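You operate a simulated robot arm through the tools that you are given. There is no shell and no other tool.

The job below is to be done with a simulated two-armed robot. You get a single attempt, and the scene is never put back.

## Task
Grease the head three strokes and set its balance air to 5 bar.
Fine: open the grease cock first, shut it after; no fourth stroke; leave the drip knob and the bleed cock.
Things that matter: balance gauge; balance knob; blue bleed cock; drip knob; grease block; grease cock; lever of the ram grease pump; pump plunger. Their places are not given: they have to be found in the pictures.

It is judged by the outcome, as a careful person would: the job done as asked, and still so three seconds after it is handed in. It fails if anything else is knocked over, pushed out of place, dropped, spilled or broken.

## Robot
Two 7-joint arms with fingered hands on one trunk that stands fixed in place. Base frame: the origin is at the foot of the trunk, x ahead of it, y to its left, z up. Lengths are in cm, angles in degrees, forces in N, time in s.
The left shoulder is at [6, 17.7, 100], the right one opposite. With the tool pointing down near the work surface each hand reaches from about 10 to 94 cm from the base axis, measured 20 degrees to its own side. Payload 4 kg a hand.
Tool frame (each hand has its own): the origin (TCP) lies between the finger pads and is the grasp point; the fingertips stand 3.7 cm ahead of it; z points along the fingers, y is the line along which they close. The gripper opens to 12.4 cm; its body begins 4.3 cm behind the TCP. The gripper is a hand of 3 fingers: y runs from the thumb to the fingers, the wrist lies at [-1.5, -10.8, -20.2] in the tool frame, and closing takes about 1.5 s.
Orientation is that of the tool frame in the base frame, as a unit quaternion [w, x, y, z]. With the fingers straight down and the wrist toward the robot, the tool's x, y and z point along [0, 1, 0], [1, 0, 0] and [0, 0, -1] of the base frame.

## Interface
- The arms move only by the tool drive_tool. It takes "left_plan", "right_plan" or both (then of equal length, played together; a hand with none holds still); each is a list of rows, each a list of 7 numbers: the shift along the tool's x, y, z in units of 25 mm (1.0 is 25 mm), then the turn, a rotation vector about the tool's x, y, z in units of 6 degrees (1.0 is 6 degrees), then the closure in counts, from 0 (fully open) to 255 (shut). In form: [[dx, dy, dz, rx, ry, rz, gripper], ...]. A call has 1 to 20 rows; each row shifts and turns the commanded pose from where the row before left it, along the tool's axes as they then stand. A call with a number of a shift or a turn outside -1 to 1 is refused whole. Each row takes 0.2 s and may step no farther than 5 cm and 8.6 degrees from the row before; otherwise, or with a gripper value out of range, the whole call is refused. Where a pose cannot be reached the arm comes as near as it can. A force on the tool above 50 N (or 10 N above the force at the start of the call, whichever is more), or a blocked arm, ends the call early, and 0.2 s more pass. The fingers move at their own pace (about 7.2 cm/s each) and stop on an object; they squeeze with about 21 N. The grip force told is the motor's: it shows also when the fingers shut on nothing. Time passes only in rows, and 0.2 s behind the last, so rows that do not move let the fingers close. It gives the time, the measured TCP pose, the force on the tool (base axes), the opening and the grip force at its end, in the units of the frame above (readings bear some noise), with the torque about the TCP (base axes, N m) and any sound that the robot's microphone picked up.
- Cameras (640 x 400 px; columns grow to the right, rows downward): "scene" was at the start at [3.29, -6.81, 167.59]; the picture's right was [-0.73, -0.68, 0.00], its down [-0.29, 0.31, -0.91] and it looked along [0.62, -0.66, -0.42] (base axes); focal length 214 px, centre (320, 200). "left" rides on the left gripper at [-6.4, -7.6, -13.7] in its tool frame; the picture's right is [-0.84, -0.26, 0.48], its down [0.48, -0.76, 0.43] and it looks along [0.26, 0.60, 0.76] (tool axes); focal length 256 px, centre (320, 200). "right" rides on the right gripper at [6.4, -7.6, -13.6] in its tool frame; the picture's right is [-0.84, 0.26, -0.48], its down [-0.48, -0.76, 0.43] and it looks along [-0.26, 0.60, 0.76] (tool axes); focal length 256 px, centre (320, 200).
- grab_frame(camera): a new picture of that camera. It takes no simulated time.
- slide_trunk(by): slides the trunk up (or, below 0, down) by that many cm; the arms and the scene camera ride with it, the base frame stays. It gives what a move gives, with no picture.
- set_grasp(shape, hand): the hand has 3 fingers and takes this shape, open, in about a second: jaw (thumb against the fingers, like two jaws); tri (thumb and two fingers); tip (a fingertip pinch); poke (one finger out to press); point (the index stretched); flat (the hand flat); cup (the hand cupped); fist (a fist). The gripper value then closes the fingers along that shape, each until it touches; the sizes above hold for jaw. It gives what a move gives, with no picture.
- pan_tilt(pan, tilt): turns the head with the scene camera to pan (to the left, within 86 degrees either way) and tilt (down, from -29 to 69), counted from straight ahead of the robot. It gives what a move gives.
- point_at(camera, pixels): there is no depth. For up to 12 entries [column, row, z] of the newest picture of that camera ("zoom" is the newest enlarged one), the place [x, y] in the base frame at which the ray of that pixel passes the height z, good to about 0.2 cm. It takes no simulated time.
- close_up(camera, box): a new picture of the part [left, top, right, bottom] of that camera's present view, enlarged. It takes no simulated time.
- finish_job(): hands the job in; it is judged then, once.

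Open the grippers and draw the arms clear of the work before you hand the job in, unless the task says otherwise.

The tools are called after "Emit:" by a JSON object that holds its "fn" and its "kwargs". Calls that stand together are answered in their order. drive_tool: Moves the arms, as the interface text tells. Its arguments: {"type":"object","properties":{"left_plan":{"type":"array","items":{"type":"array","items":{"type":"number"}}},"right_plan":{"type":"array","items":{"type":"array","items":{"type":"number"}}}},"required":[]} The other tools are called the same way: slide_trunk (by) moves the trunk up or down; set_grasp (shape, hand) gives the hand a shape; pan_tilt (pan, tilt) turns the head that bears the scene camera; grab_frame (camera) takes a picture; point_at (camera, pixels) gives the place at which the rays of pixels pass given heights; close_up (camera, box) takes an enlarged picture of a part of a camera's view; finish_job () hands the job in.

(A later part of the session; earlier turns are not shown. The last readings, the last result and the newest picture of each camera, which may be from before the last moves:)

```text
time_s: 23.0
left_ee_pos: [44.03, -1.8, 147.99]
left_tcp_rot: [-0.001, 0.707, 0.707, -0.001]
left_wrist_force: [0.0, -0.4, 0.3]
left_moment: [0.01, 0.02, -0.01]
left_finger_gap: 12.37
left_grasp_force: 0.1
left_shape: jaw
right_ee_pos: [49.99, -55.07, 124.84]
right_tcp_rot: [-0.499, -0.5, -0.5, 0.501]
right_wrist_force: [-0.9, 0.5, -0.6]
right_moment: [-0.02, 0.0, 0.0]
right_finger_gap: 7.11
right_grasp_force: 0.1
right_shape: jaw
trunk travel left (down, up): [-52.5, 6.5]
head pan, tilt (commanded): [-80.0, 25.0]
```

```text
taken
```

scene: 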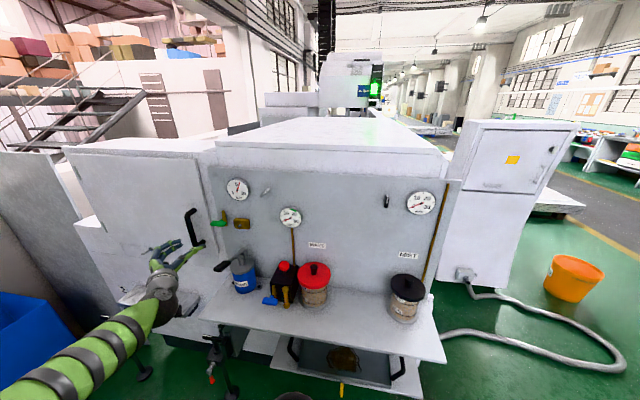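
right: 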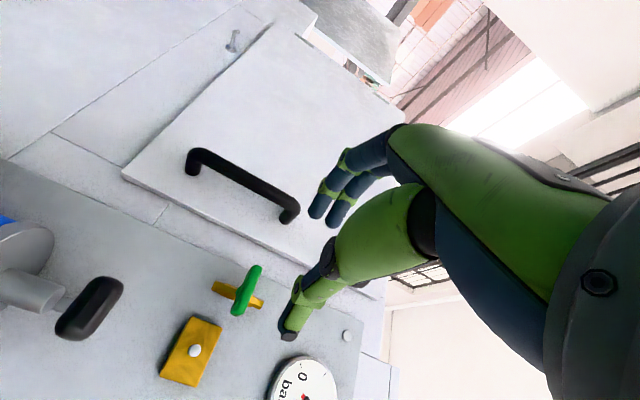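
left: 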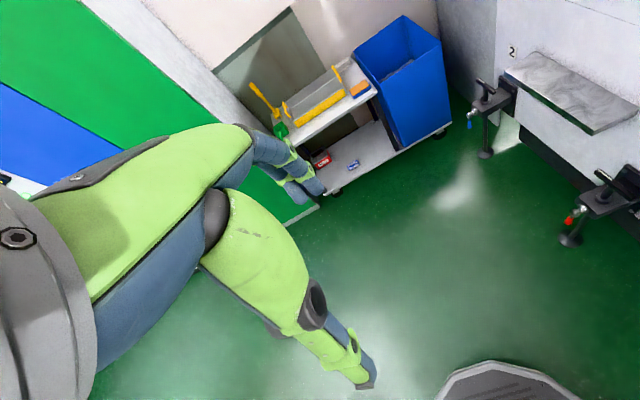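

Roll 0 is back with the arm low and the scene camera view clear. I try the "poke" shape to see where the pressing finger stands.

Emit:
{"fn": "set_grasp", "kwargs": {"hand": "right", "shape": "poke"}}

Emit:
{"fn": "close_up", "kwargs": {"camera": "scene", "box": [130, 200, 226, 300]}}

Emit:
{"fn": "grab_frame", "kwargs": {"camera": "right"}}

```text
time_s: 23.9
left_ee_pos: [44.02, -1.82, 147.88]
left_tcp_rot: [0.001, 0.707, 0.707, 0.001]
left_wrist_force: [-0.5, 0.9, 0.5]
left_moment: [0.01, 0.0, -0.02]
left_finger_gap: 12.36
left_grasp_force: 0.0
left_shape: jaw
right_ee_pos: [49.91, -55.1, 124.86]
right_tcp_rot: [-0.498, -0.5, -0.501, 0.501]
right_wrist_force: [0.0, -0.1, -0.2]
right_moment: [0.02, 0.01, -0.01]
right_finger_gap: 0.01
right_grasp_force: 0.1
right_shape: poke
trunk travel left (down, up): [-52.5, 6.5]
head pan, tilt (commanded): [-80.0, 25.0]
```

```text
4.00 times, centred on (178, 250) of scene
```

zoom: 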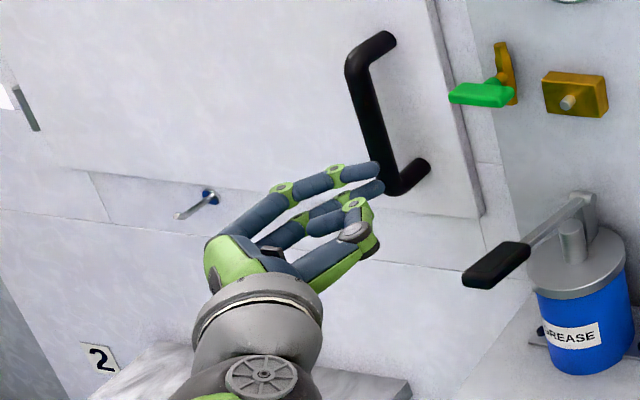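

```text
taken
```

right: 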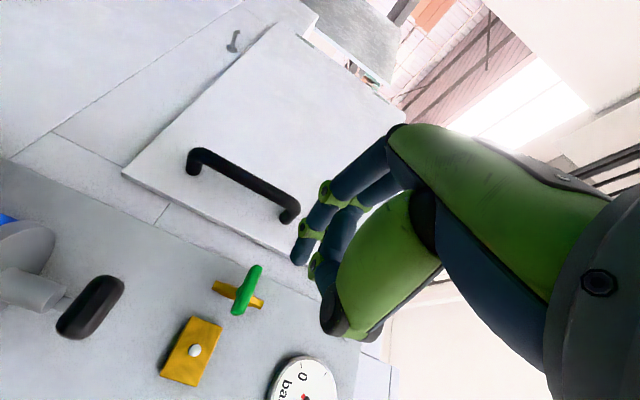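

Poke leaves two fingers near the front; I check the "point" shape too.

Emit:
{"fn": "set_grasp", "kwargs": {"hand": "right", "shape": "point"}}

Emit:
{"fn": "close_up", "kwargs": {"camera": "scene", "box": [130, 200, 226, 300]}}

Emit:
{"fn": "grab_frame", "kwargs": {"camera": "right"}}

```text
time_s: 24.8
left_ee_pos: [44.07, -1.75, 148.01]
left_tcp_rot: [0.0, 0.707, 0.707, 0.0]
left_wrist_force: [-0.6, 1.3, -0.1]
left_moment: [-0.04, 0.0, 0.01]
left_finger_gap: 12.4
left_grasp_force: 0.1
left_shape: jaw
right_ee_pos: [49.85, -55.17, 124.84]
right_tcp_rot: [-0.498, -0.5, -0.501, 0.501]
right_wrist_force: [0.4, 0.6, -0.3]
right_moment: [0.01, 0.02, -0.01]
right_finger_gap: 11.82
right_grasp_force: 0.1
right_shape: point
trunk travel left (down, up): [-52.5, 6.5]
head pan, tilt (commanded): [-80.0, 25.0]
```

```text
4.00 times, centred on (178, 250) of scene
```

zoom: 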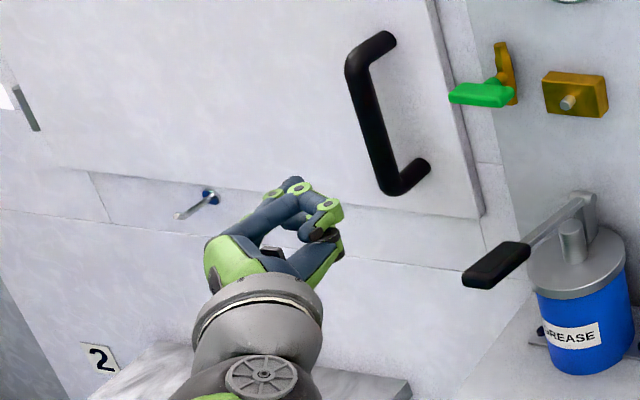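

```text
taken
```

right: 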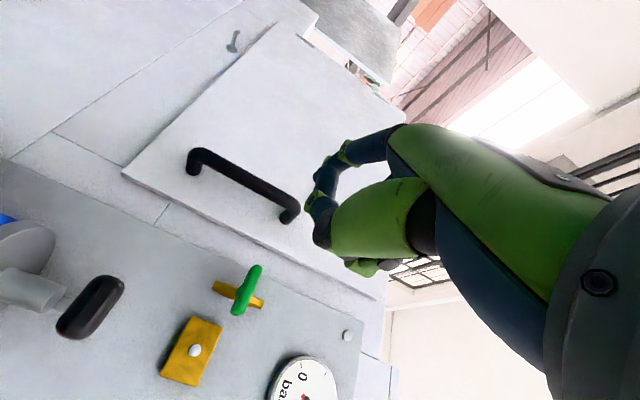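

Neither poke nor point helps; I return to jaw. I also check the door handle's place (right image ends (195,160) and (290,212)) so the fingers keep clear of it.

Emit:
{"fn": "set_grasp", "kwargs": {"hand": "right", "shape": "jaw"}}

Emit:
{"fn": "point_at", "kwargs": {"camera": "right", "pixels": [[288, 212, 125], [288, 212, 130], [192, 155, 116], [192, 155, 112], [252, 270, 125], [252, 270, 123], [240, 311, 125], [240, 311, 123]]}}

Emit:
{"fn": "point_at", "kwargs": {"camera": "scene", "pixels": [[194.3, 211.3, 130], [194.3, 211.3, 120], [195.5, 246.3, 120], [195.5, 246.3, 110]]}}

Emit:
{"fn": "close_up", "kwargs": {"camera": "scene", "box": [130, 200, 226, 300]}}

```text
time_s: 25.7
left_ee_pos: [44.0, -1.91, 148.03]
left_tcp_rot: [0.0, 0.707, 0.707, 0.0]
left_wrist_force: [-0.2, 0.0, -0.1]
left_moment: [0.04, 0.02, 0.0]
left_finger_gap: 12.39
left_grasp_force: 0.0
left_shape: jaw
right_ee_pos: [49.91, -55.16, 124.9]
right_tcp_rot: [0.498, 0.5, 0.501, -0.501]
right_wrist_force: [0.3, -0.2, 0.5]
right_moment: [-0.04, -0.01, 0.01]
right_finger_gap: 12.36
right_grasp_force: 0.1
right_shape: jaw
trunk travel left (down, up): [-52.5, 6.5]
head pan, tilt (commanded): [-80.0, 25.0]
```

```text
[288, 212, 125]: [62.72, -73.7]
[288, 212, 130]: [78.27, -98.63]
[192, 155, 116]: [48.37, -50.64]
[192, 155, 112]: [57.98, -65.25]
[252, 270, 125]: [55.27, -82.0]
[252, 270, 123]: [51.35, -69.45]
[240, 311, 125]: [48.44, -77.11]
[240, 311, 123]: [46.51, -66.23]
```

```text
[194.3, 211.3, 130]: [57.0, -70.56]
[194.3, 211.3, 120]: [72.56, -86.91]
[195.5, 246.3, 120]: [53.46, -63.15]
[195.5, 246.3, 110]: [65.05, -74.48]
```

```text
4.00 times, centred on (178, 250) of scene
```

zoom: 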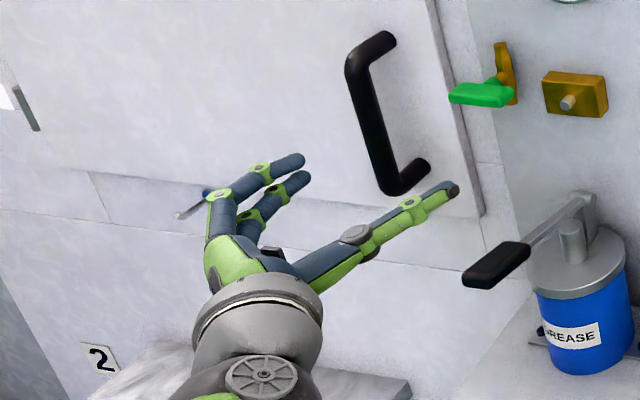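

The door handle is at x≈64, well clear. I set the jaw gap to ~9 cm, align with the handle centre (50.2, 124) and advance to y≈-68.

Emit:
{"fn": "drive_tool", "kwargs": {"right_plan": [[0.18, 0.06, 0, 0, 0, 0, 70], [0.18, 0.06, 0.4, 0, 0, 0, 70], [0, 0, 0.8, 0, 0, 0, 70], [0, 0, 0.8, 0, 0, 0, 70], [0, 0, 0.8, 0, 0, 0, 70], [0, 0, 0.8, 0, 0, 0, 70], [0, 0, 0.8, 0, 0, 0, 70], [0, 0, 0.7, 0, 0, 0, 70], [0, 0, 0, 0, 0, 0, 70]]}}

Emit:
{"fn": "grab_frame", "kwargs": {"camera": "right"}}

Emit:
{"fn": "close_up", "kwargs": {"camera": "scene", "box": [180, 180, 276, 280]}}

```text
time_s: 27.7
left_ee_pos: [44.03, -1.92, 148.06]
left_tcp_rot: [0.0, 0.707, 0.707, 0.0]
left_wrist_force: [-0.2, 0.2, 0.0]
left_moment: [0.01, -0.01, -0.03]
left_finger_gap: 12.37
left_grasp_force: 0.0
left_shape: jaw
right_ee_pos: [49.16, -64.93, 126.03]
right_tcp_rot: [0.498, 0.5, 0.501, -0.501]
right_wrist_force: [0.2, 0.0, 0.1]
right_moment: [-0.01, -0.01, 0.0]
right_finger_gap: 9.02
right_grasp_force: 0.0
right_shape: jaw
right hand out of reach, approached as far as the arm can: row 6, 7, 8
trunk travel left (down, up): [-52.5, 6.5]
head pan, tilt (commanded): [-80.0, 25.0]
```

```text
taken
```

right: 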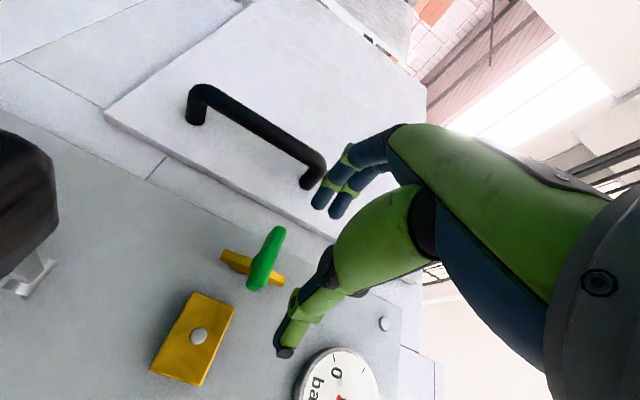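

```text
4.00 times, centred on (228, 230) of scene
```

zoom: 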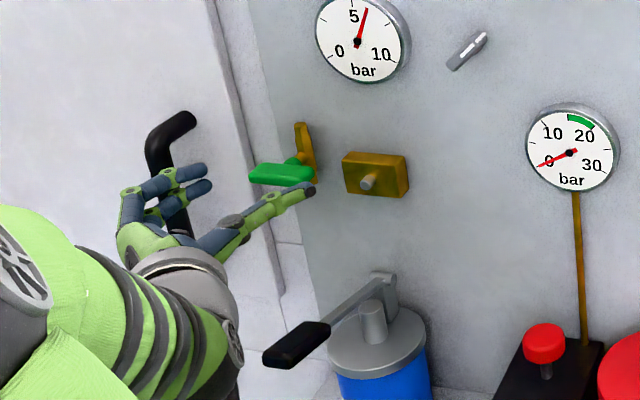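

The arm again stops at y≈-65, only ~50 cm from the shoulder, so it's a joint limit of this arm posture. I look at the full scene picture to judge the elbow.

Emit:
{"fn": "grab_frame", "kwargs": {"camera": "scene"}}

Emit:
{"fn": "grab_frame", "kwargs": {"camera": "left"}}

```text
taken
```

scene: 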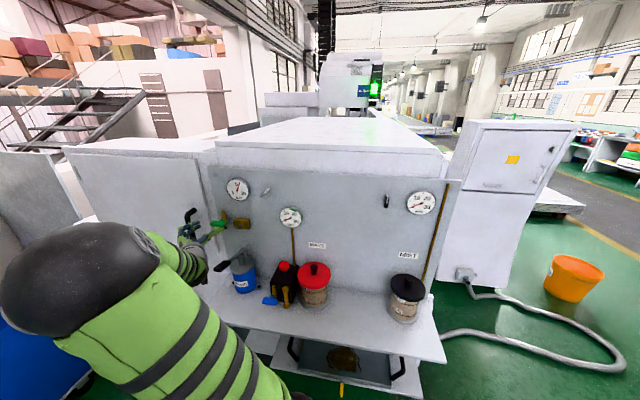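

```text
taken
```

left: 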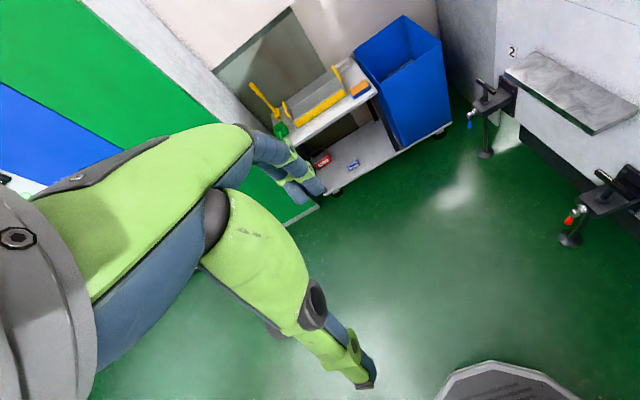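

The elbow is raised forward, above the shoulder; raising the trunk should ease that limit. I back off 5 cm first, then raise the trunk 6 cm.

Emit:
{"fn": "drive_tool", "kwargs": {"right_plan": [[0, 0, -1, 0, 0, 0, 70], [0, 0, -1, 0, 0, 0, 70]]}}

Emit:
{"fn": "slide_trunk", "kwargs": {"by": 6.4}}

Emit:
{"fn": "drive_tool", "kwargs": {"right_plan": [[0.8, 0.1, 0, 0, 0, 0, 70], [0.8, 0.1, 0, 0, 0, 0, 70], [0.8, 0.1, 0, 0, 0, 0, 70], [0.8, 0.1, 0, 0, 0, 0, 70]]}}

Emit:
{"fn": "grab_frame", "kwargs": {"camera": "scene"}}

```text
time_s: 28.3
left_ee_pos: [43.99, -1.76, 147.95]
left_tcp_rot: [0.0, 0.707, 0.707, 0.0]
left_wrist_force: [-0.1, -0.2, -0.8]
left_moment: [-0.04, -0.02, 0.0]
left_finger_gap: 12.35
left_grasp_force: 0.0
left_shape: jaw
right_ee_pos: [48.85, -59.87, 126.15]
right_tcp_rot: [0.498, 0.501, 0.5, -0.501]
right_wrist_force: [0.3, 1.2, 0.2]
right_moment: [0.02, 0.0, 0.0]
right_finger_gap: 9.04
right_grasp_force: 0.0
right_shape: jaw
trunk travel left (down, up): [-52.5, 6.5]
head pan, tilt (commanded): [-80.0, 25.0]
```

```text
time_s: 29.3
left_ee_pos: [43.97, -1.94, 154.35]
left_tcp_rot: [0.0, 0.707, 0.708, 0.0]
left_wrist_force: [0.7, -0.6, 0.9]
left_moment: [0.01, -0.03, -0.02]
left_finger_gap: 12.36
left_grasp_force: 0.1
left_shape: jaw
right_ee_pos: [49.11, -59.87, 132.39]
right_tcp_rot: [-0.498, -0.5, -0.5, 0.502]
right_wrist_force: [0.8, 0.2, 0.0]
right_moment: [-0.02, 0.0, -0.02]
right_finger_gap: 9.0
right_grasp_force: 0.1
right_shape: jaw
trunk travel left (down, up): [-58.9, 0.1]
head pan, tilt (commanded): [-80.0, 25.0]
```

```text
time_s: 30.3
left_ee_pos: [43.85, -1.95, 154.44]
left_tcp_rot: [0.0, 0.707, 0.707, 0.001]
left_wrist_force: [-0.4, -0.4, 0.3]
left_moment: [0.01, -0.01, 0.0]
left_finger_gap: 12.36
left_grasp_force: 0.1
left_shape: jaw
right_ee_pos: [49.58, -59.84, 128.44]
right_tcp_rot: [0.498, 0.5, 0.501, -0.501]
right_wrist_force: [0.0, 0.6, 0.6]
right_moment: [0.01, 0.0, -0.01]
right_finger_gap: 9.0
right_grasp_force: 0.0
right_shape: jaw
right hand out of reach, approached as far as the arm can: row 3, 4
trunk travel left (down, up): [-58.9, 0.1]
head pan, tilt (commanded): [-80.0, 25.0]
```

```text
taken
```

scene: 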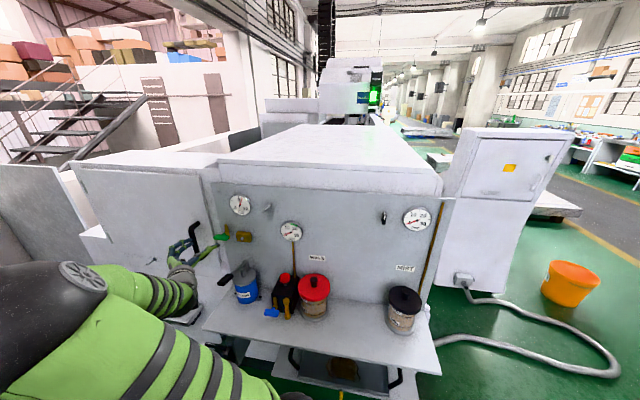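

Lowering the hand relative to the shoulder is what runs out, so the trunk must go down instead. I retreat and raise the hand first, then lower the trunk 20 cm.

Emit:
{"fn": "drive_tool", "kwargs": {"right_plan": [[-0.6, 0, -0.8, 0, 0, 0, 70], [-0.6, 0, -0.8, 0, 0, 0, 70], [-0.6, 0, -0.8, 0, 0, 0, 70], [-0.6, 0, -0.8, 0, 0, 0, 70], [-0.6, 0, -0.8, 0, 0, 0, 70]]}}

Emit:
{"fn": "slide_trunk", "kwargs": {"by": -20}}

Emit:
{"fn": "grab_frame", "kwargs": {"camera": "scene"}}

```text
time_s: 31.5
left_ee_pos: [44.0, -1.76, 154.39]
left_tcp_rot: [0.0, 0.707, 0.707, 0.0]
left_wrist_force: [0.7, 0.1, 0.4]
left_moment: [-0.01, -0.04, -0.04]
left_finger_gap: 12.37
left_grasp_force: 0.0
left_shape: jaw
right_ee_pos: [49.41, -49.68, 136.0]
right_tcp_rot: [0.498, 0.501, 0.5, -0.501]
right_wrist_force: [0.2, -1.1, -0.9]
right_moment: [-0.01, -0.01, -0.01]
right_finger_gap: 9.01
right_grasp_force: 0.2
right_shape: jaw
trunk travel left (down, up): [-58.9, 0.1]
head pan, tilt (commanded): [-80.0, 25.0]
```

```text
time_s: 33.7
left_ee_pos: [43.96, -1.88, 134.37]
left_tcp_rot: [0.0, 0.707, 0.707, 0.0]
left_wrist_force: [0.0, -0.6, -0.2]
left_moment: [0.03, 0.0, -0.03]
left_finger_gap: 12.36
left_grasp_force: 0.0
left_shape: jaw
right_ee_pos: [49.37, -49.64, 115.84]
right_tcp_rot: [-0.499, -0.501, -0.5, 0.501]
right_wrist_force: [0.1, 0.1, -0.8]
right_moment: [0.04, -0.01, 0.01]
right_finger_gap: 9.01
right_grasp_force: 0.0
right_shape: jaw
trunk travel left (down, up): [-38.9, 20.1]
head pan, tilt (commanded): [-80.0, 25.0]
```

```text
taken
```

scene: 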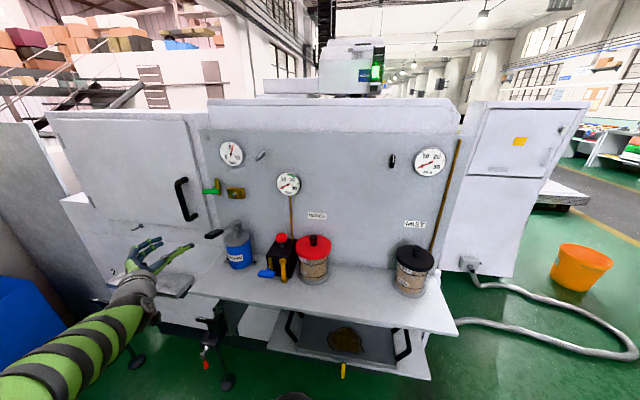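

View is now more frontal. I raise the hand to z=124 and advance to y≈-68 again.

Emit:
{"fn": "drive_tool", "kwargs": {"right_plan": [[-0.82, 0.08, 0, 0, 0, 0, 70], [-0.82, 0.08, 0, 0, 0, 0, 70], [-0.82, 0.08, 0, 0, 0, 0, 70], [-0.82, 0.08, 0, 0, 0, 0, 70], [0, 0, 0.9, 0, 0, 0, 70], [0, 0, 0.9, 0, 0, 0, 70], [0, 0, 0.9, 0, 0, 0, 70], [0, 0, 0.9, 0, 0, 0, 70], [0, 0, 0.9, 0, 0, 0, 70], [0, 0, 0.9, 0, 0, 0, 70], [0, 0, 0.9, 0, 0, 0, 70], [0, 0, 0.9, 0, 0, 0, 70]]}}

Emit:
{"fn": "grab_frame", "kwargs": {"camera": "scene"}}

Emit:
{"fn": "grab_frame", "kwargs": {"camera": "right"}}

```text
time_s: 36.3
left_ee_pos: [43.92, -1.9, 134.36]
left_tcp_rot: [0.0, 0.707, 0.707, 0.0]
left_wrist_force: [-0.2, -0.4, -0.2]
left_moment: [0.02, 0.01, 0.0]
left_finger_gap: 12.38
left_grasp_force: 0.0
left_shape: jaw
right_ee_pos: [50.44, -67.79, 124.15]
right_tcp_rot: [0.498, 0.5, 0.501, -0.501]
right_wrist_force: [0.2, 0.0, -0.2]
right_moment: [0.01, 0.03, -0.03]
right_finger_gap: 9.0
right_grasp_force: 0.1
right_shape: jaw
trunk travel left (down, up): [-38.9, 20.1]
head pan, tilt (commanded): [-80.0, 25.0]
```

```text
taken
```

scene: 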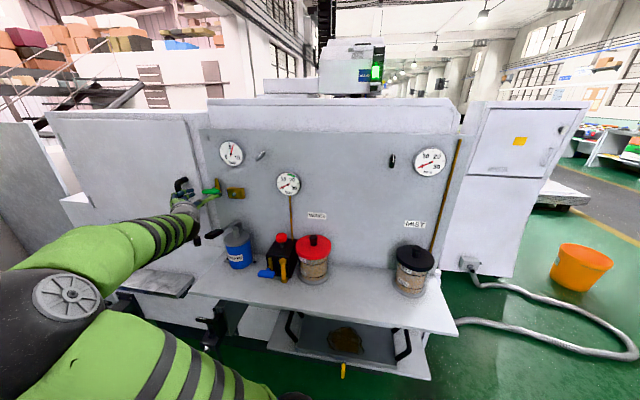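

```text
taken
```

right: 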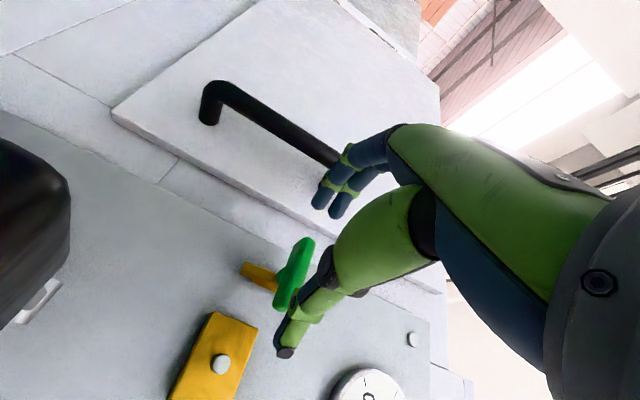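

It reached (50.4,-67.8,124.2) cleanly. I zoom on the hand and handle before the last advance.

Emit:
{"fn": "close_up", "kwargs": {"camera": "scene", "box": [165, 160, 261, 220]}}

Emit:
{"fn": "close_up", "kwargs": {"camera": "right", "box": [180, 180, 420, 380]}}

```text
6.67 times, centred on (213, 190) of scene
```

zoom: 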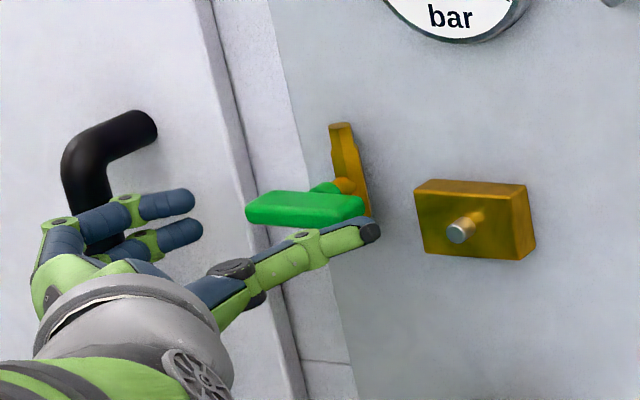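

```text
2.00 times, centred on (300, 280) of right
```

zoom: 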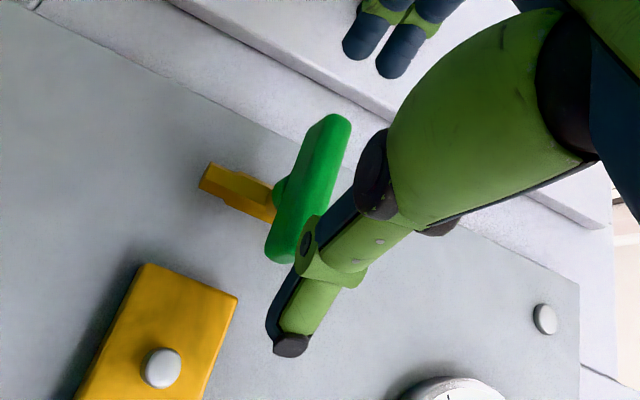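

I triangulate the handle ends again from these closer views to confirm alignment.

Emit:
{"fn": "point_at", "kwargs": {"camera": "right", "pixels": [[281, 306, 128], [281, 306, 124], [307.5, 241, 128], [307.5, 241, 124], [220.5, 363.5, 122], [220.5, 363.5, 120]]}}

Emit:
{"fn": "point_at", "kwargs": {"camera": "scene", "pixels": [[219.5, 191.2, 126], [219.5, 191.2, 120], [202, 191.5, 126], [202, 191.5, 120], [220.8, 194.8, 126], [220.8, 194.8, 120], [233.5, 194.8, 126], [233.5, 194.8, 120]]}}

```text
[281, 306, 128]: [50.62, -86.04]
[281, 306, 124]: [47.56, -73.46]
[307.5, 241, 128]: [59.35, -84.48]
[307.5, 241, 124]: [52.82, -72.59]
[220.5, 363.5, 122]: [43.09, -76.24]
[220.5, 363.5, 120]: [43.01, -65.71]
```

```text
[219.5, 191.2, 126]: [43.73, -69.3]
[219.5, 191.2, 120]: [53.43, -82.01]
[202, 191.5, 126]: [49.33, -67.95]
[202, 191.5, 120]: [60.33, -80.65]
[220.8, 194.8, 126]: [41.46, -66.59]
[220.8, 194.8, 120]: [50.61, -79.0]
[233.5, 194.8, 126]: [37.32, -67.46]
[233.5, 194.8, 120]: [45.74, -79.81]
```

Handle centre is confirmed at about (50.1,-73,124), block pin tip at y≈-75.9. I advance to y≈-71.5 and close the jaws on the two ends of the handle.

Emit:
{"fn": "drive_tool", "kwargs": {"right_plan": [[0.06, -0.12, 0.5, 0, 0, 0, 70], [0, 0, 0.5, 0, 0, 0, 70], [0, 0, 0.5, 0, 0, 0, 70], [0, 0, 0, 0, 0, 0, 100], [0, 0, 0, 0, 0, 0, 130], [0, 0, 0, 0, 0, 0, 160], [0, 0, 0, 0, 0, 0, 160], [0, 0, 0, 0, 0, 0, 160]]}}

Emit:
{"fn": "close_up", "kwargs": {"camera": "scene", "box": [165, 160, 261, 220]}}

Emit:
{"fn": "close_up", "kwargs": {"camera": "right", "box": [180, 180, 420, 380]}}

```text
time_s: 38.1
left_ee_pos: [43.76, -1.94, 134.41]
left_tcp_rot: [0.0, 0.707, 0.708, 0.0]
left_wrist_force: [-0.4, 0.7, -0.2]
left_moment: [0.04, 0.01, 0.02]
left_finger_gap: 12.36
left_grasp_force: 0.2
left_shape: jaw
right_ee_pos: [49.69, -71.46, 123.97]
right_tcp_rot: [0.497, 0.502, 0.5, -0.501]
right_wrist_force: [-15.2, 5.2, -2.8]
right_moment: [0.01, 0.12, -0.08]
right_finger_gap: 7.54
right_grasp_force: 20.7
right_shape: jaw
trunk travel left (down, up): [-38.9, 20.1]
head pan, tilt (commanded): [-80.0, 25.0]
```

```text
6.67 times, centred on (213, 190) of scene
```

zoom: 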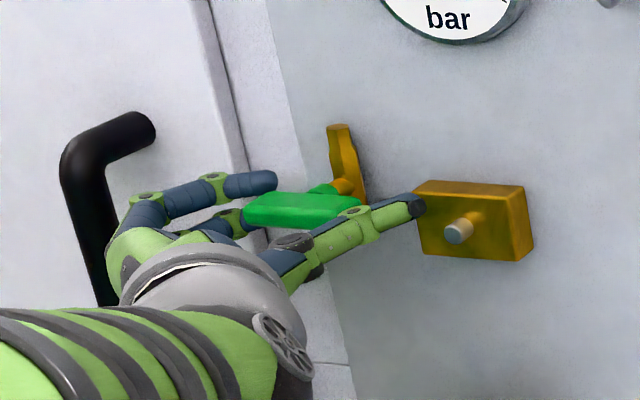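

```text
2.00 times, centred on (300, 280) of right
```

zoom: 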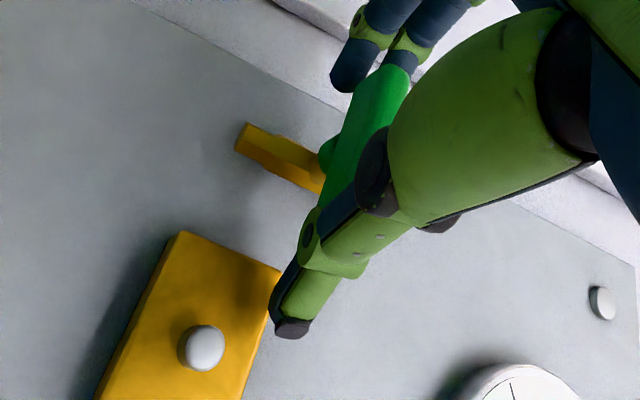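

The jaws hold the handle ends (gap 7.5, grip 20.7 N), with one finger just above the end. I try a small counter-clockwise roll of 12° and watch the torque.

Emit:
{"fn": "drive_tool", "kwargs": {"right_plan": [[0, 0.1, 0, 0, 0, -0.67, 160], [0, 0.1, 0, 0, 0, -0.67, 160], [0, 0, 0, 0, 0, -0.67, 160]]}}

Emit:
{"fn": "close_up", "kwargs": {"camera": "scene", "box": [165, 160, 261, 220]}}

Emit:
{"fn": "close_up", "kwargs": {"camera": "right", "box": [180, 180, 420, 380]}}

```text
time_s: 38.9
left_ee_pos: [43.61, -1.76, 134.46]
left_tcp_rot: [0.001, 0.707, 0.707, 0.002]
left_wrist_force: [0.4, -0.5, -0.1]
left_moment: [-0.01, 0.01, 0.0]
left_finger_gap: 12.36
left_grasp_force: 0.1
left_shape: jaw
right_ee_pos: [49.9, -71.51, 123.97]
right_tcp_rot: [-0.442, -0.447, -0.549, 0.551]
right_wrist_force: [-33.8, 10.8, -5.0]
right_moment: [0.06, -0.08, -0.41]
right_finger_gap: 7.14
right_grasp_force: 20.8
right_shape: jaw
trunk travel left (down, up): [-38.9, 20.1]
head pan, tilt (commanded): [-80.0, 25.0]
```

```text
6.67 times, centred on (213, 190) of scene
```

zoom: 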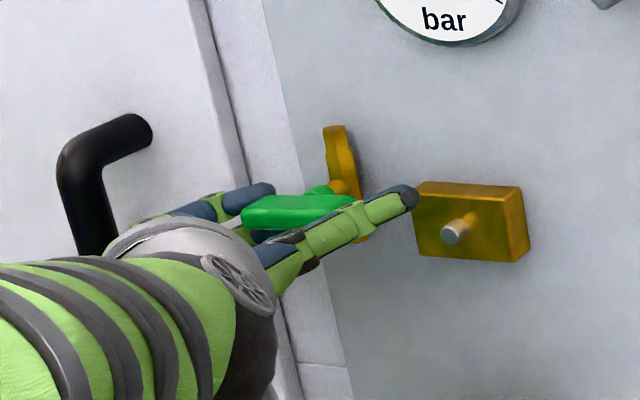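

```text
2.00 times, centred on (300, 280) of right
```

zoom: 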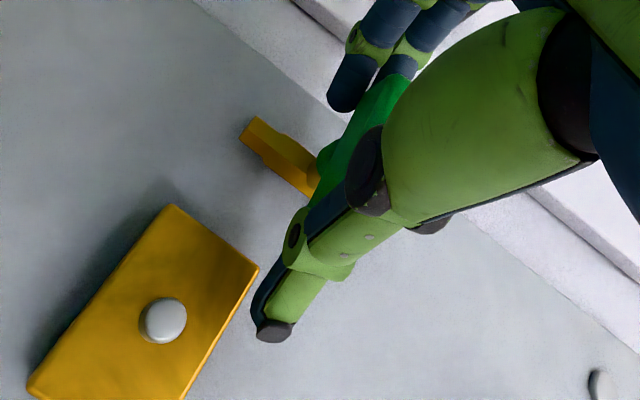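

The handle follows the hand (turned ~11° relative to the brass body) with almost no torque; the −34 N is just sideways push from my x offset. I relieve that and continue the counter-clockwise roll.

Emit:
{"fn": "drive_tool", "kwargs": {"right_plan": [[0, -0.36, 0, 0, 0, 0, 160], [-0.017, 0, 0, 0, 0, -1, 160], [-0.017, 0, 0, 0, 0, -1, 160], [-0.017, 0, 0, 0, 0, -1, 160]]}}

Emit:
{"fn": "close_up", "kwargs": {"camera": "scene", "box": [165, 160, 261, 220]}}

Emit:
{"fn": "close_up", "kwargs": {"camera": "right", "box": [180, 180, 420, 380]}}

```text
time_s: 39.9
left_ee_pos: [43.87, -1.8, 134.46]
left_tcp_rot: [0.0, 0.707, 0.708, 0.0]
left_wrist_force: [-0.2, 0.6, -0.5]
left_moment: [0.02, 0.03, 0.0]
left_finger_gap: 12.37
left_grasp_force: 0.1
left_shape: jaw
right_ee_pos: [49.48, -71.44, 124.25]
right_tcp_rot: [-0.351, -0.353, -0.613, 0.613]
right_wrist_force: [-14.9, 3.6, -1.5]
right_moment: [0.1, 0.04, -0.08]
right_finger_gap: 7.36
right_grasp_force: 20.9
right_shape: jaw
trunk travel left (down, up): [-38.9, 20.1]
head pan, tilt (commanded): [-80.0, 25.0]
```

```text
6.67 times, centred on (213, 190) of scene
```

zoom: 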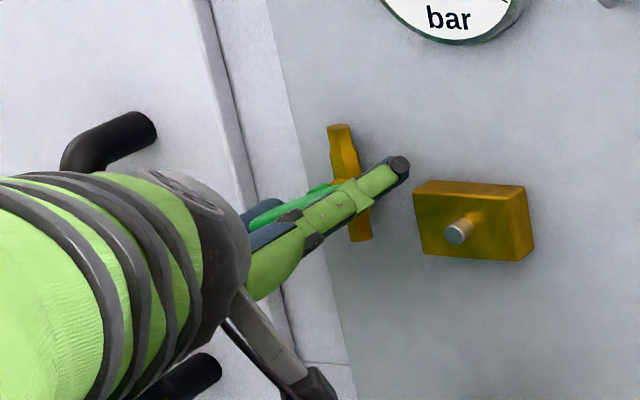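

```text
2.00 times, centred on (300, 280) of right
```

zoom: 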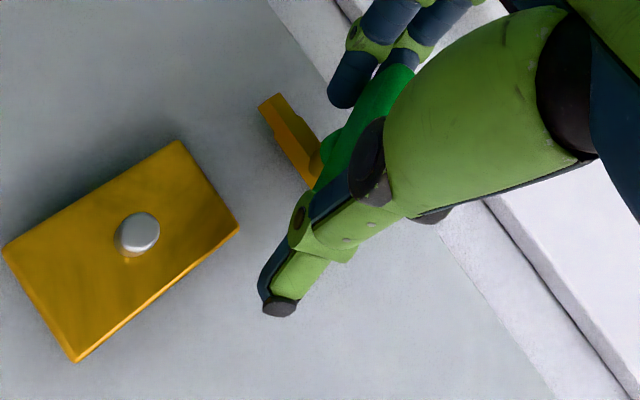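

At −30° the handle still follows, torque near zero. I continue another 30°.

Emit:
{"fn": "drive_tool", "kwargs": {"right_plan": [[-0.017, -0.1, 0, 0, 0, -1, 160], [-0.017, 0, 0, 0, 0, -1, 160], [-0.017, 0, 0, 0, 0, -1, 160], [-0.017, 0, 0, 0, 0, -1, 160], [-0.017, 0, 0, 0, 0, -1, 160]]}}

Emit:
{"fn": "close_up", "kwargs": {"camera": "scene", "box": [165, 160, 261, 220]}}

Emit:
{"fn": "close_up", "kwargs": {"camera": "right", "box": [180, 180, 420, 380]}}

```text
time_s: 41.1
left_ee_pos: [43.83, -1.93, 134.41]
left_tcp_rot: [0.0, 0.707, 0.708, 0.001]
left_wrist_force: [-0.2, 0.6, 0.2]
left_moment: [-0.01, -0.01, -0.02]
left_finger_gap: 12.39
left_grasp_force: 0.1
left_shape: jaw
right_ee_pos: [49.54, -71.51, 124.57]
right_tcp_rot: [0.182, 0.182, 0.683, -0.683]
right_wrist_force: [-7.8, 0.3, 9.7]
right_moment: [0.01, -0.07, 0.02]
right_finger_gap: 7.38
right_grasp_force: 20.4
right_shape: jaw
trunk travel left (down, up): [-38.9, 20.1]
head pan, tilt (commanded): [-80.0, 25.0]
```

```text
6.67 times, centred on (213, 190) of scene
```

zoom: 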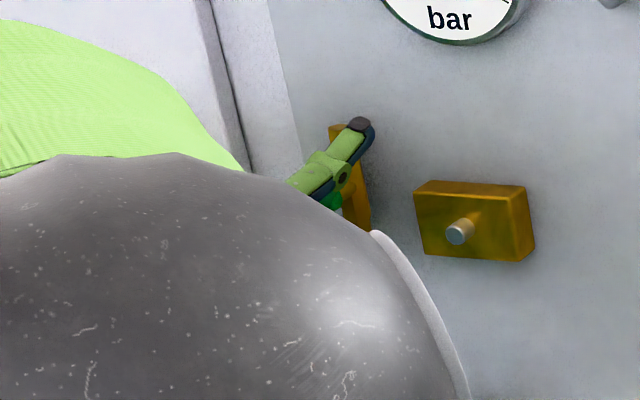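

```text
2.00 times, centred on (300, 280) of right
```

zoom: 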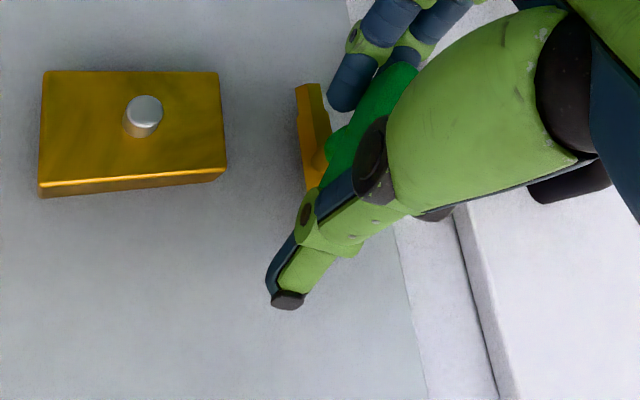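

At −60° the handle follows well. I finish the last 30°.

Emit:
{"fn": "drive_tool", "kwargs": {"right_plan": [[-0.01, 0, 0, 0, 0, -1, 160], [-0.01, 0, 0, 0, 0, -1, 160], [-0.01, 0, 0, 0, 0, -1, 160], [-0.01, 0, 0, 0, 0, -1, 160], [-0.01, 0, 0, 0, 0, -1, 160]]}}

Emit:
{"fn": "close_up", "kwargs": {"camera": "right", "box": [180, 180, 420, 380]}}

Emit:
{"fn": "grab_frame", "kwargs": {"camera": "scene"}}

```text
time_s: 42.0
left_ee_pos: [44.19, -2.37, 134.2]
left_tcp_rot: [-0.002, 0.707, 0.707, 0.001]
left_wrist_force: [0.5, 0.0, 0.0]
left_moment: [0.0, 0.01, 0.0]
left_finger_gap: 12.37
left_grasp_force: 0.0
left_shape: jaw
right_ee_pos: [48.81, -70.93, 128.09]
right_tcp_rot: [0.065, 0.071, 0.713, -0.694]
right_wrist_force: [9.8, -14.8, -40.2]
right_moment: [0.24, -0.01, -0.02]
right_finger_gap: 7.0
right_grasp_force: 20.7
right_shape: jaw
right hand out of reach, approached as far as the arm can: row 2, 3, 4
trunk travel left (down, up): [-38.9, 20.1]
head pan, tilt (commanded): [-80.0, 25.0]
stopped in row 4 (right hand): the force on the tool passed its limit at 54 N (the readings are from after the stop); the commanded pose is now the measured one
```

```text
2.00 times, centred on (300, 280) of right
```

zoom: 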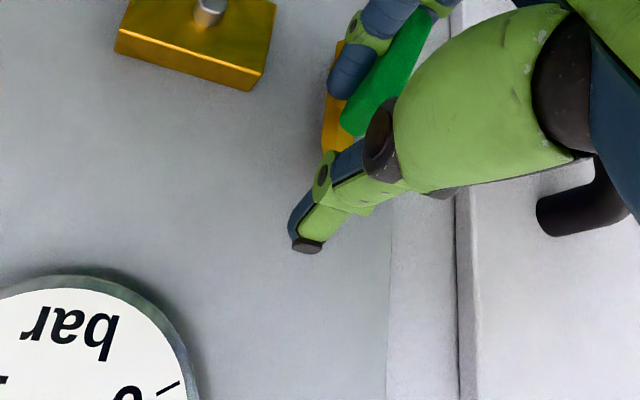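

```text
taken
```

scene: 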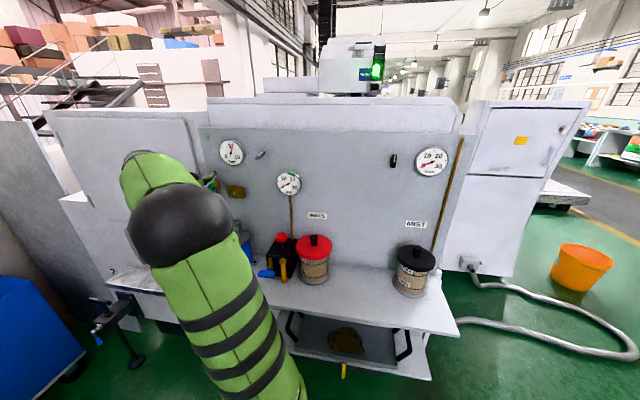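

The arm ran out of reach at about −79° and drifted up, pulling 40 N. I open the jaws to release the load, then back out along +y.

Emit:
{"fn": "drive_tool", "kwargs": {"right_plan": [[0, 0, 0, 0, 0, 0, 120], [0, 0.1, 0, 0, 0, 0, 60], [0, 0.2, 0, 0, 0, 0, 30], [0, 0, 0, 0, 0, 0, 30], [0, 0, -0.5, 0, 0, 0, 30], [0, 0, -0.8, 0, 0, 0, 30], [0, 0, -0.8, 0, 0, 0, 30], [0, 0, -0.8, 0, 0, 0, 30]]}}

Emit:
{"fn": "grab_frame", "kwargs": {"camera": "right"}}

Emit:
{"fn": "grab_frame", "kwargs": {"camera": "scene"}}

```text
time_s: 43.8
left_ee_pos: [44.06, -1.77, 134.41]
left_tcp_rot: [0.0, 0.707, 0.707, -0.001]
left_wrist_force: [-1.0, 0.4, 0.7]
left_moment: [-0.02, 0.01, -0.03]
left_finger_gap: 12.38
left_grasp_force: 0.1
left_shape: jaw
right_ee_pos: [48.73, -63.14, 128.91]
right_tcp_rot: [0.066, 0.072, 0.709, -0.699]
right_wrist_force: [0.4, -0.1, -0.2]
right_moment: [-0.01, -0.01, -0.01]
right_finger_gap: 10.95
right_grasp_force: 0.0
right_shape: jaw
right hand out of reach, approached as far as the arm can: row 3
trunk travel left (down, up): [-38.9, 20.1]
head pan, tilt (commanded): [-80.0, 25.0]
```

```text
taken
```

right: 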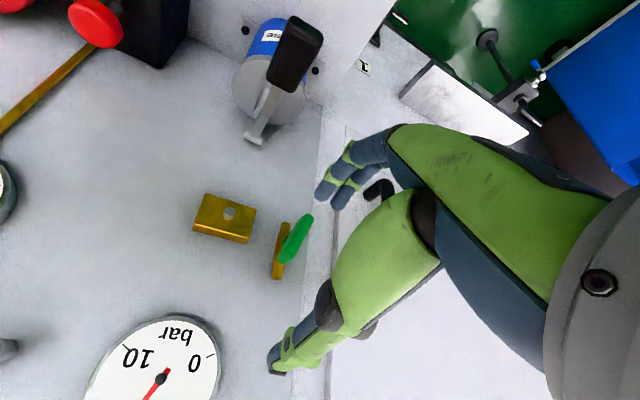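

```text
taken
```

scene: 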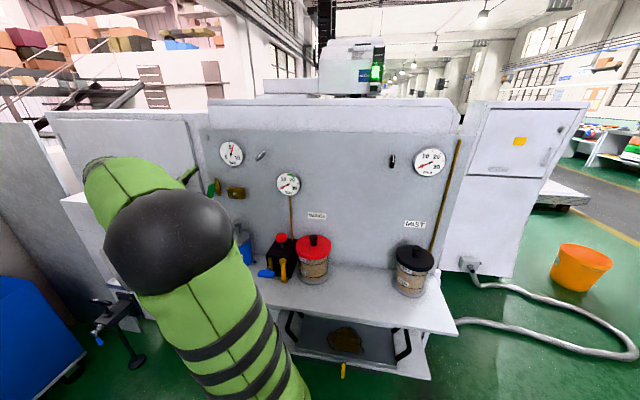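

Released cleanly, no forces. The handle now looks close to vertical; I zoom in both cameras to read its angle.

Emit:
{"fn": "close_up", "kwargs": {"camera": "right", "box": [180, 170, 340, 290]}}

Emit:
{"fn": "close_up", "kwargs": {"camera": "scene", "box": [196, 165, 260, 205]}}

```text
3.33 times, centred on (260, 230) of right
```

zoom: 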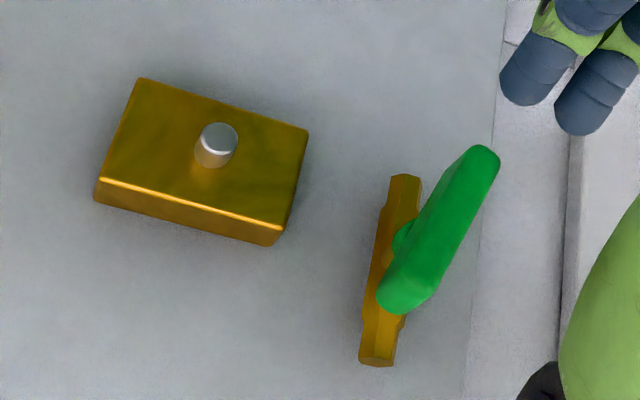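

```text
10.00 times, centred on (228, 185) of scene
```

zoom: 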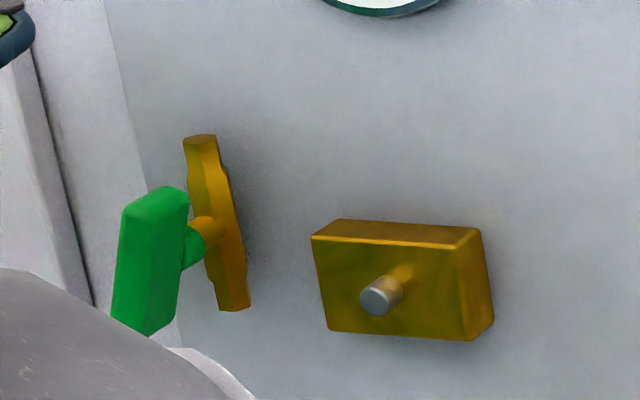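

The handle is about 75–80° round; the last bit can be squared by closing the jaws across it from the roll-0 pose. I roll back to 0 here, clear of everything.

Emit:
{"fn": "drive_tool", "kwargs": {"right_plan": [[0, 0, 0, 0, 0, 1, 80], [0, 0, 0, 0, 0, 1, 80], [0, 0, 0, 0, 0, 1, 80], [0, 0, 0, 0, 0, 1, 80], [0, 0, 0, 0, 0, 1, 80], [0, 0, 0, 0, 0, 1, 80], [0, 0, 0, 0, 0, 1, 80], [0, 0, 0, 0, 0, 1, 80], [0, 0, 0, 0, 0, 1, 80], [0, 0, 0, 0, 0, 1, 80], [0, 0, 0, 0, 0, 1, 80], [0, 0, 0, 0, 0, 1, 80], [0, 0, 0, 0, 0, 1, 80], [0, 0, 0, 0, -0.17, 0.13, 80]]}}

Emit:
{"fn": "grab_frame", "kwargs": {"camera": "right"}}

Emit:
{"fn": "close_up", "kwargs": {"camera": "scene", "box": [165, 150, 261, 210]}}

```text
time_s: 46.8
left_ee_pos: [44.01, -1.9, 134.39]
left_tcp_rot: [-0.001, 0.707, 0.707, 0.0]
left_wrist_force: [-0.4, -0.6, -0.3]
left_moment: [0.0, -0.03, 0.01]
left_finger_gap: 12.36
left_grasp_force: 0.1
left_shape: jaw
right_ee_pos: [48.73, -63.34, 128.77]
right_tcp_rot: [-0.5, -0.501, -0.497, 0.502]
right_wrist_force: [-0.2, 0.6, -0.4]
right_moment: [-0.02, 0.01, 0.0]
right_finger_gap: 8.56
right_grasp_force: 0.1
right_shape: jaw
trunk travel left (down, up): [-38.9, 20.1]
head pan, tilt (commanded): [-80.0, 25.0]
```

```text
taken
```

right: 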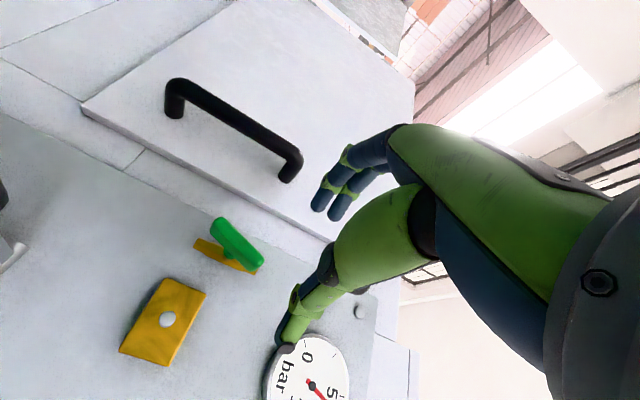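

```text
6.67 times, centred on (213, 180) of scene
```

zoom: 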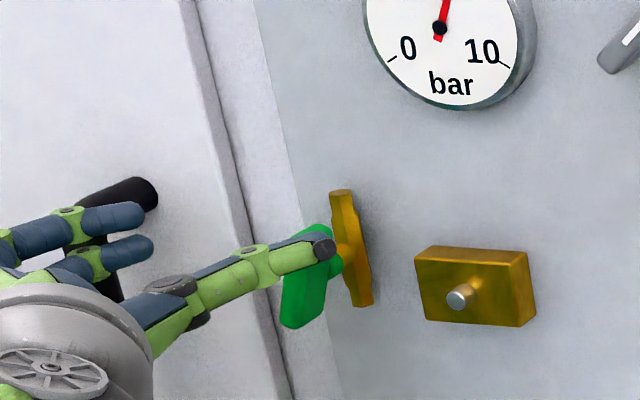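

Roll 0 restored. I align to (49.9, 124), go in to y≈-71.3 with the jaws open ~8.5 cm, and close them across the near-vertical handle.

Emit:
{"fn": "drive_tool", "kwargs": {"right_plan": [[0.64, 0.16, 0, 0, 0, 0, 80], [0.64, 0.16, 0, 0, 0, 0, 80], [0.63, 0.15, 0, 0, 0, 0, 80], [0, 0, 0.8, 0, 0, 0, 80], [0, 0, 0.8, 0, 0, 0, 80], [0, 0, 0.8, 0, 0, 0, 80], [0, 0, 0.8, 0, 0, 0, 80], [0, 0, 0, 0, 0, 0, 80]]}}

Emit:
{"fn": "close_up", "kwargs": {"camera": "right", "box": [180, 180, 420, 380]}}

Emit:
{"fn": "close_up", "kwargs": {"camera": "scene", "box": [165, 150, 261, 210]}}

```text
time_s: 48.6
left_ee_pos: [44.02, -1.85, 134.35]
left_tcp_rot: [0.0, 0.707, 0.707, 0.0]
left_wrist_force: [0.0, 0.0, -0.5]
left_moment: [-0.01, 0.02, 0.0]
left_finger_gap: 12.38
left_grasp_force: 0.1
left_shape: jaw
right_ee_pos: [49.9, -71.11, 123.99]
right_tcp_rot: [-0.499, -0.5, -0.498, 0.503]
right_wrist_force: [0.4, -0.4, 1.0]
right_moment: [0.01, 0.01, 0.02]
right_finger_gap: 8.53
right_grasp_force: 0.0
right_shape: jaw
trunk travel left (down, up): [-38.9, 20.1]
head pan, tilt (commanded): [-80.0, 25.0]
```

```text
2.00 times, centred on (300, 280) of right
```

zoom: 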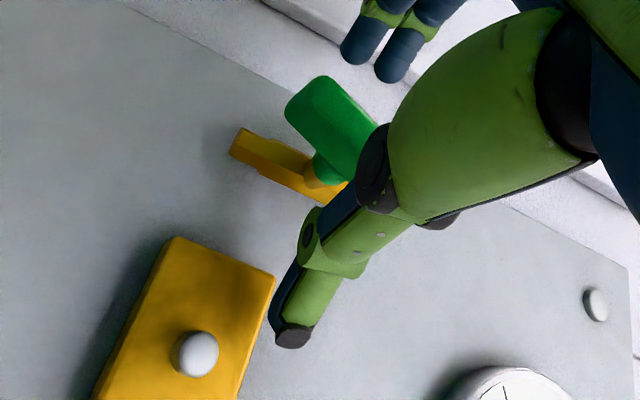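

```text
6.67 times, centred on (213, 180) of scene
```

zoom: 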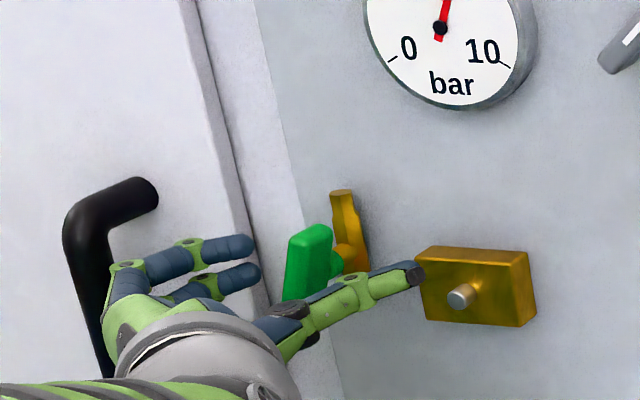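

The handle is centred between the jaws with no contact yet. I close them to square it up.

Emit:
{"fn": "drive_tool", "kwargs": {"right_plan": [[0, 0, 0, 0, 0, 0, 140], [0, 0, 0, 0, 0, 0, 180], [0, 0, 0, 0, 0, 0, 220], [0, 0, 0, 0, 0, 0, 245], [0, 0, 0, 0, 0, 0, 245], [0, 0, 0, 0, 0, 0, 245]]}}

Emit:
{"fn": "close_up", "kwargs": {"camera": "right", "box": [180, 180, 420, 380]}}

Emit:
{"fn": "close_up", "kwargs": {"camera": "scene", "box": [165, 150, 261, 210]}}

```text
time_s: 50.0
left_ee_pos: [43.82, -2.02, 134.34]
left_tcp_rot: [0.0, 0.707, 0.707, 0.0]
left_wrist_force: [0.0, -0.7, 0.3]
left_moment: [0.01, 0.0, 0.0]
left_finger_gap: 12.39
left_grasp_force: 0.1
left_shape: jaw
right_ee_pos: [49.64, -71.33, 124.0]
right_tcp_rot: [0.499, 0.502, 0.497, -0.502]
right_wrist_force: [-6.0, -2.1, 0.3]
right_moment: [-0.07, -0.08, 0.38]
right_finger_gap: 2.18
right_grasp_force: 20.8
right_shape: jaw
trunk travel left (down, up): [-38.9, 20.1]
head pan, tilt (commanded): [-80.0, 25.0]
```

```text
2.00 times, centred on (300, 280) of right
```

zoom: 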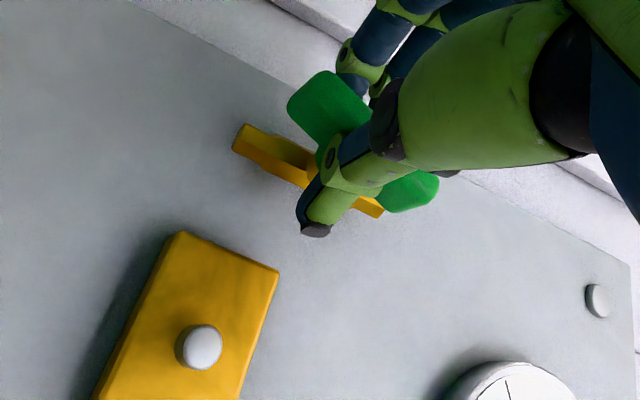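

```text
6.67 times, centred on (213, 180) of scene
```

zoom: 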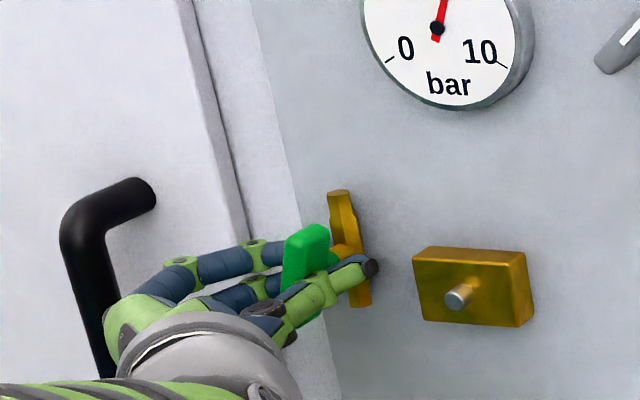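

The fingers conformed to the handle, which still leans ~18° short of vertical. Holding it across, I roll a further −18° and watch the torque.

Emit:
{"fn": "drive_tool", "kwargs": {"right_plan": [[0, 0, 0, 0, 0, -1, 245], [0, 0, 0, 0, 0, -1, 245], [0, 0, 0, 0, 0, -1, 245], [0, 0, 0, 0, 0, 0, 245]]}}

Emit:
{"fn": "close_up", "kwargs": {"camera": "right", "box": [180, 180, 420, 380]}}

Emit:
{"fn": "close_up", "kwargs": {"camera": "scene", "box": [181, 160, 245, 200]}}

```text
time_s: 51.0
left_ee_pos: [43.99, -1.95, 134.42]
left_tcp_rot: [0.001, 0.707, 0.708, 0.001]
left_wrist_force: [0.0, 1.0, -0.1]
left_moment: [-0.05, 0.02, 0.0]
left_finger_gap: 12.37
left_grasp_force: 0.1
left_shape: jaw
right_ee_pos: [49.84, -71.35, 124.14]
right_tcp_rot: [-0.414, -0.418, -0.57, 0.573]
right_wrist_force: [-8.5, -5.6, 5.5]
right_moment: [-0.01, -0.03, 0.31]
right_finger_gap: 2.19
right_grasp_force: 21.7
right_shape: jaw
trunk travel left (down, up): [-38.9, 20.1]
head pan, tilt (commanded): [-80.0, 25.0]
```

```text
2.00 times, centred on (300, 280) of right
```

zoom: 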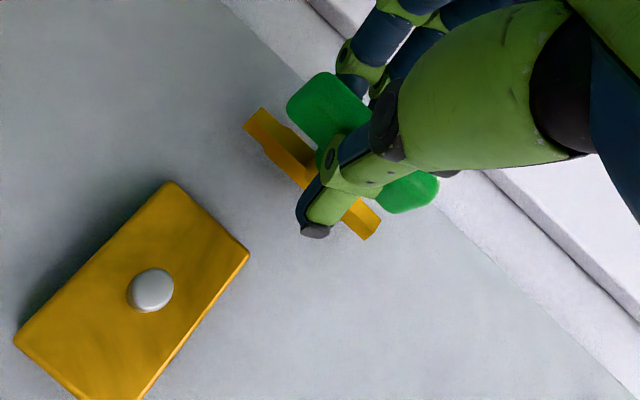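

```text
10.00 times, centred on (213, 180) of scene
```

zoom: 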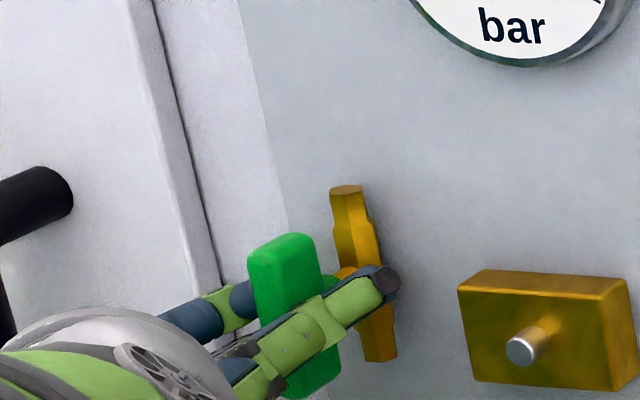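

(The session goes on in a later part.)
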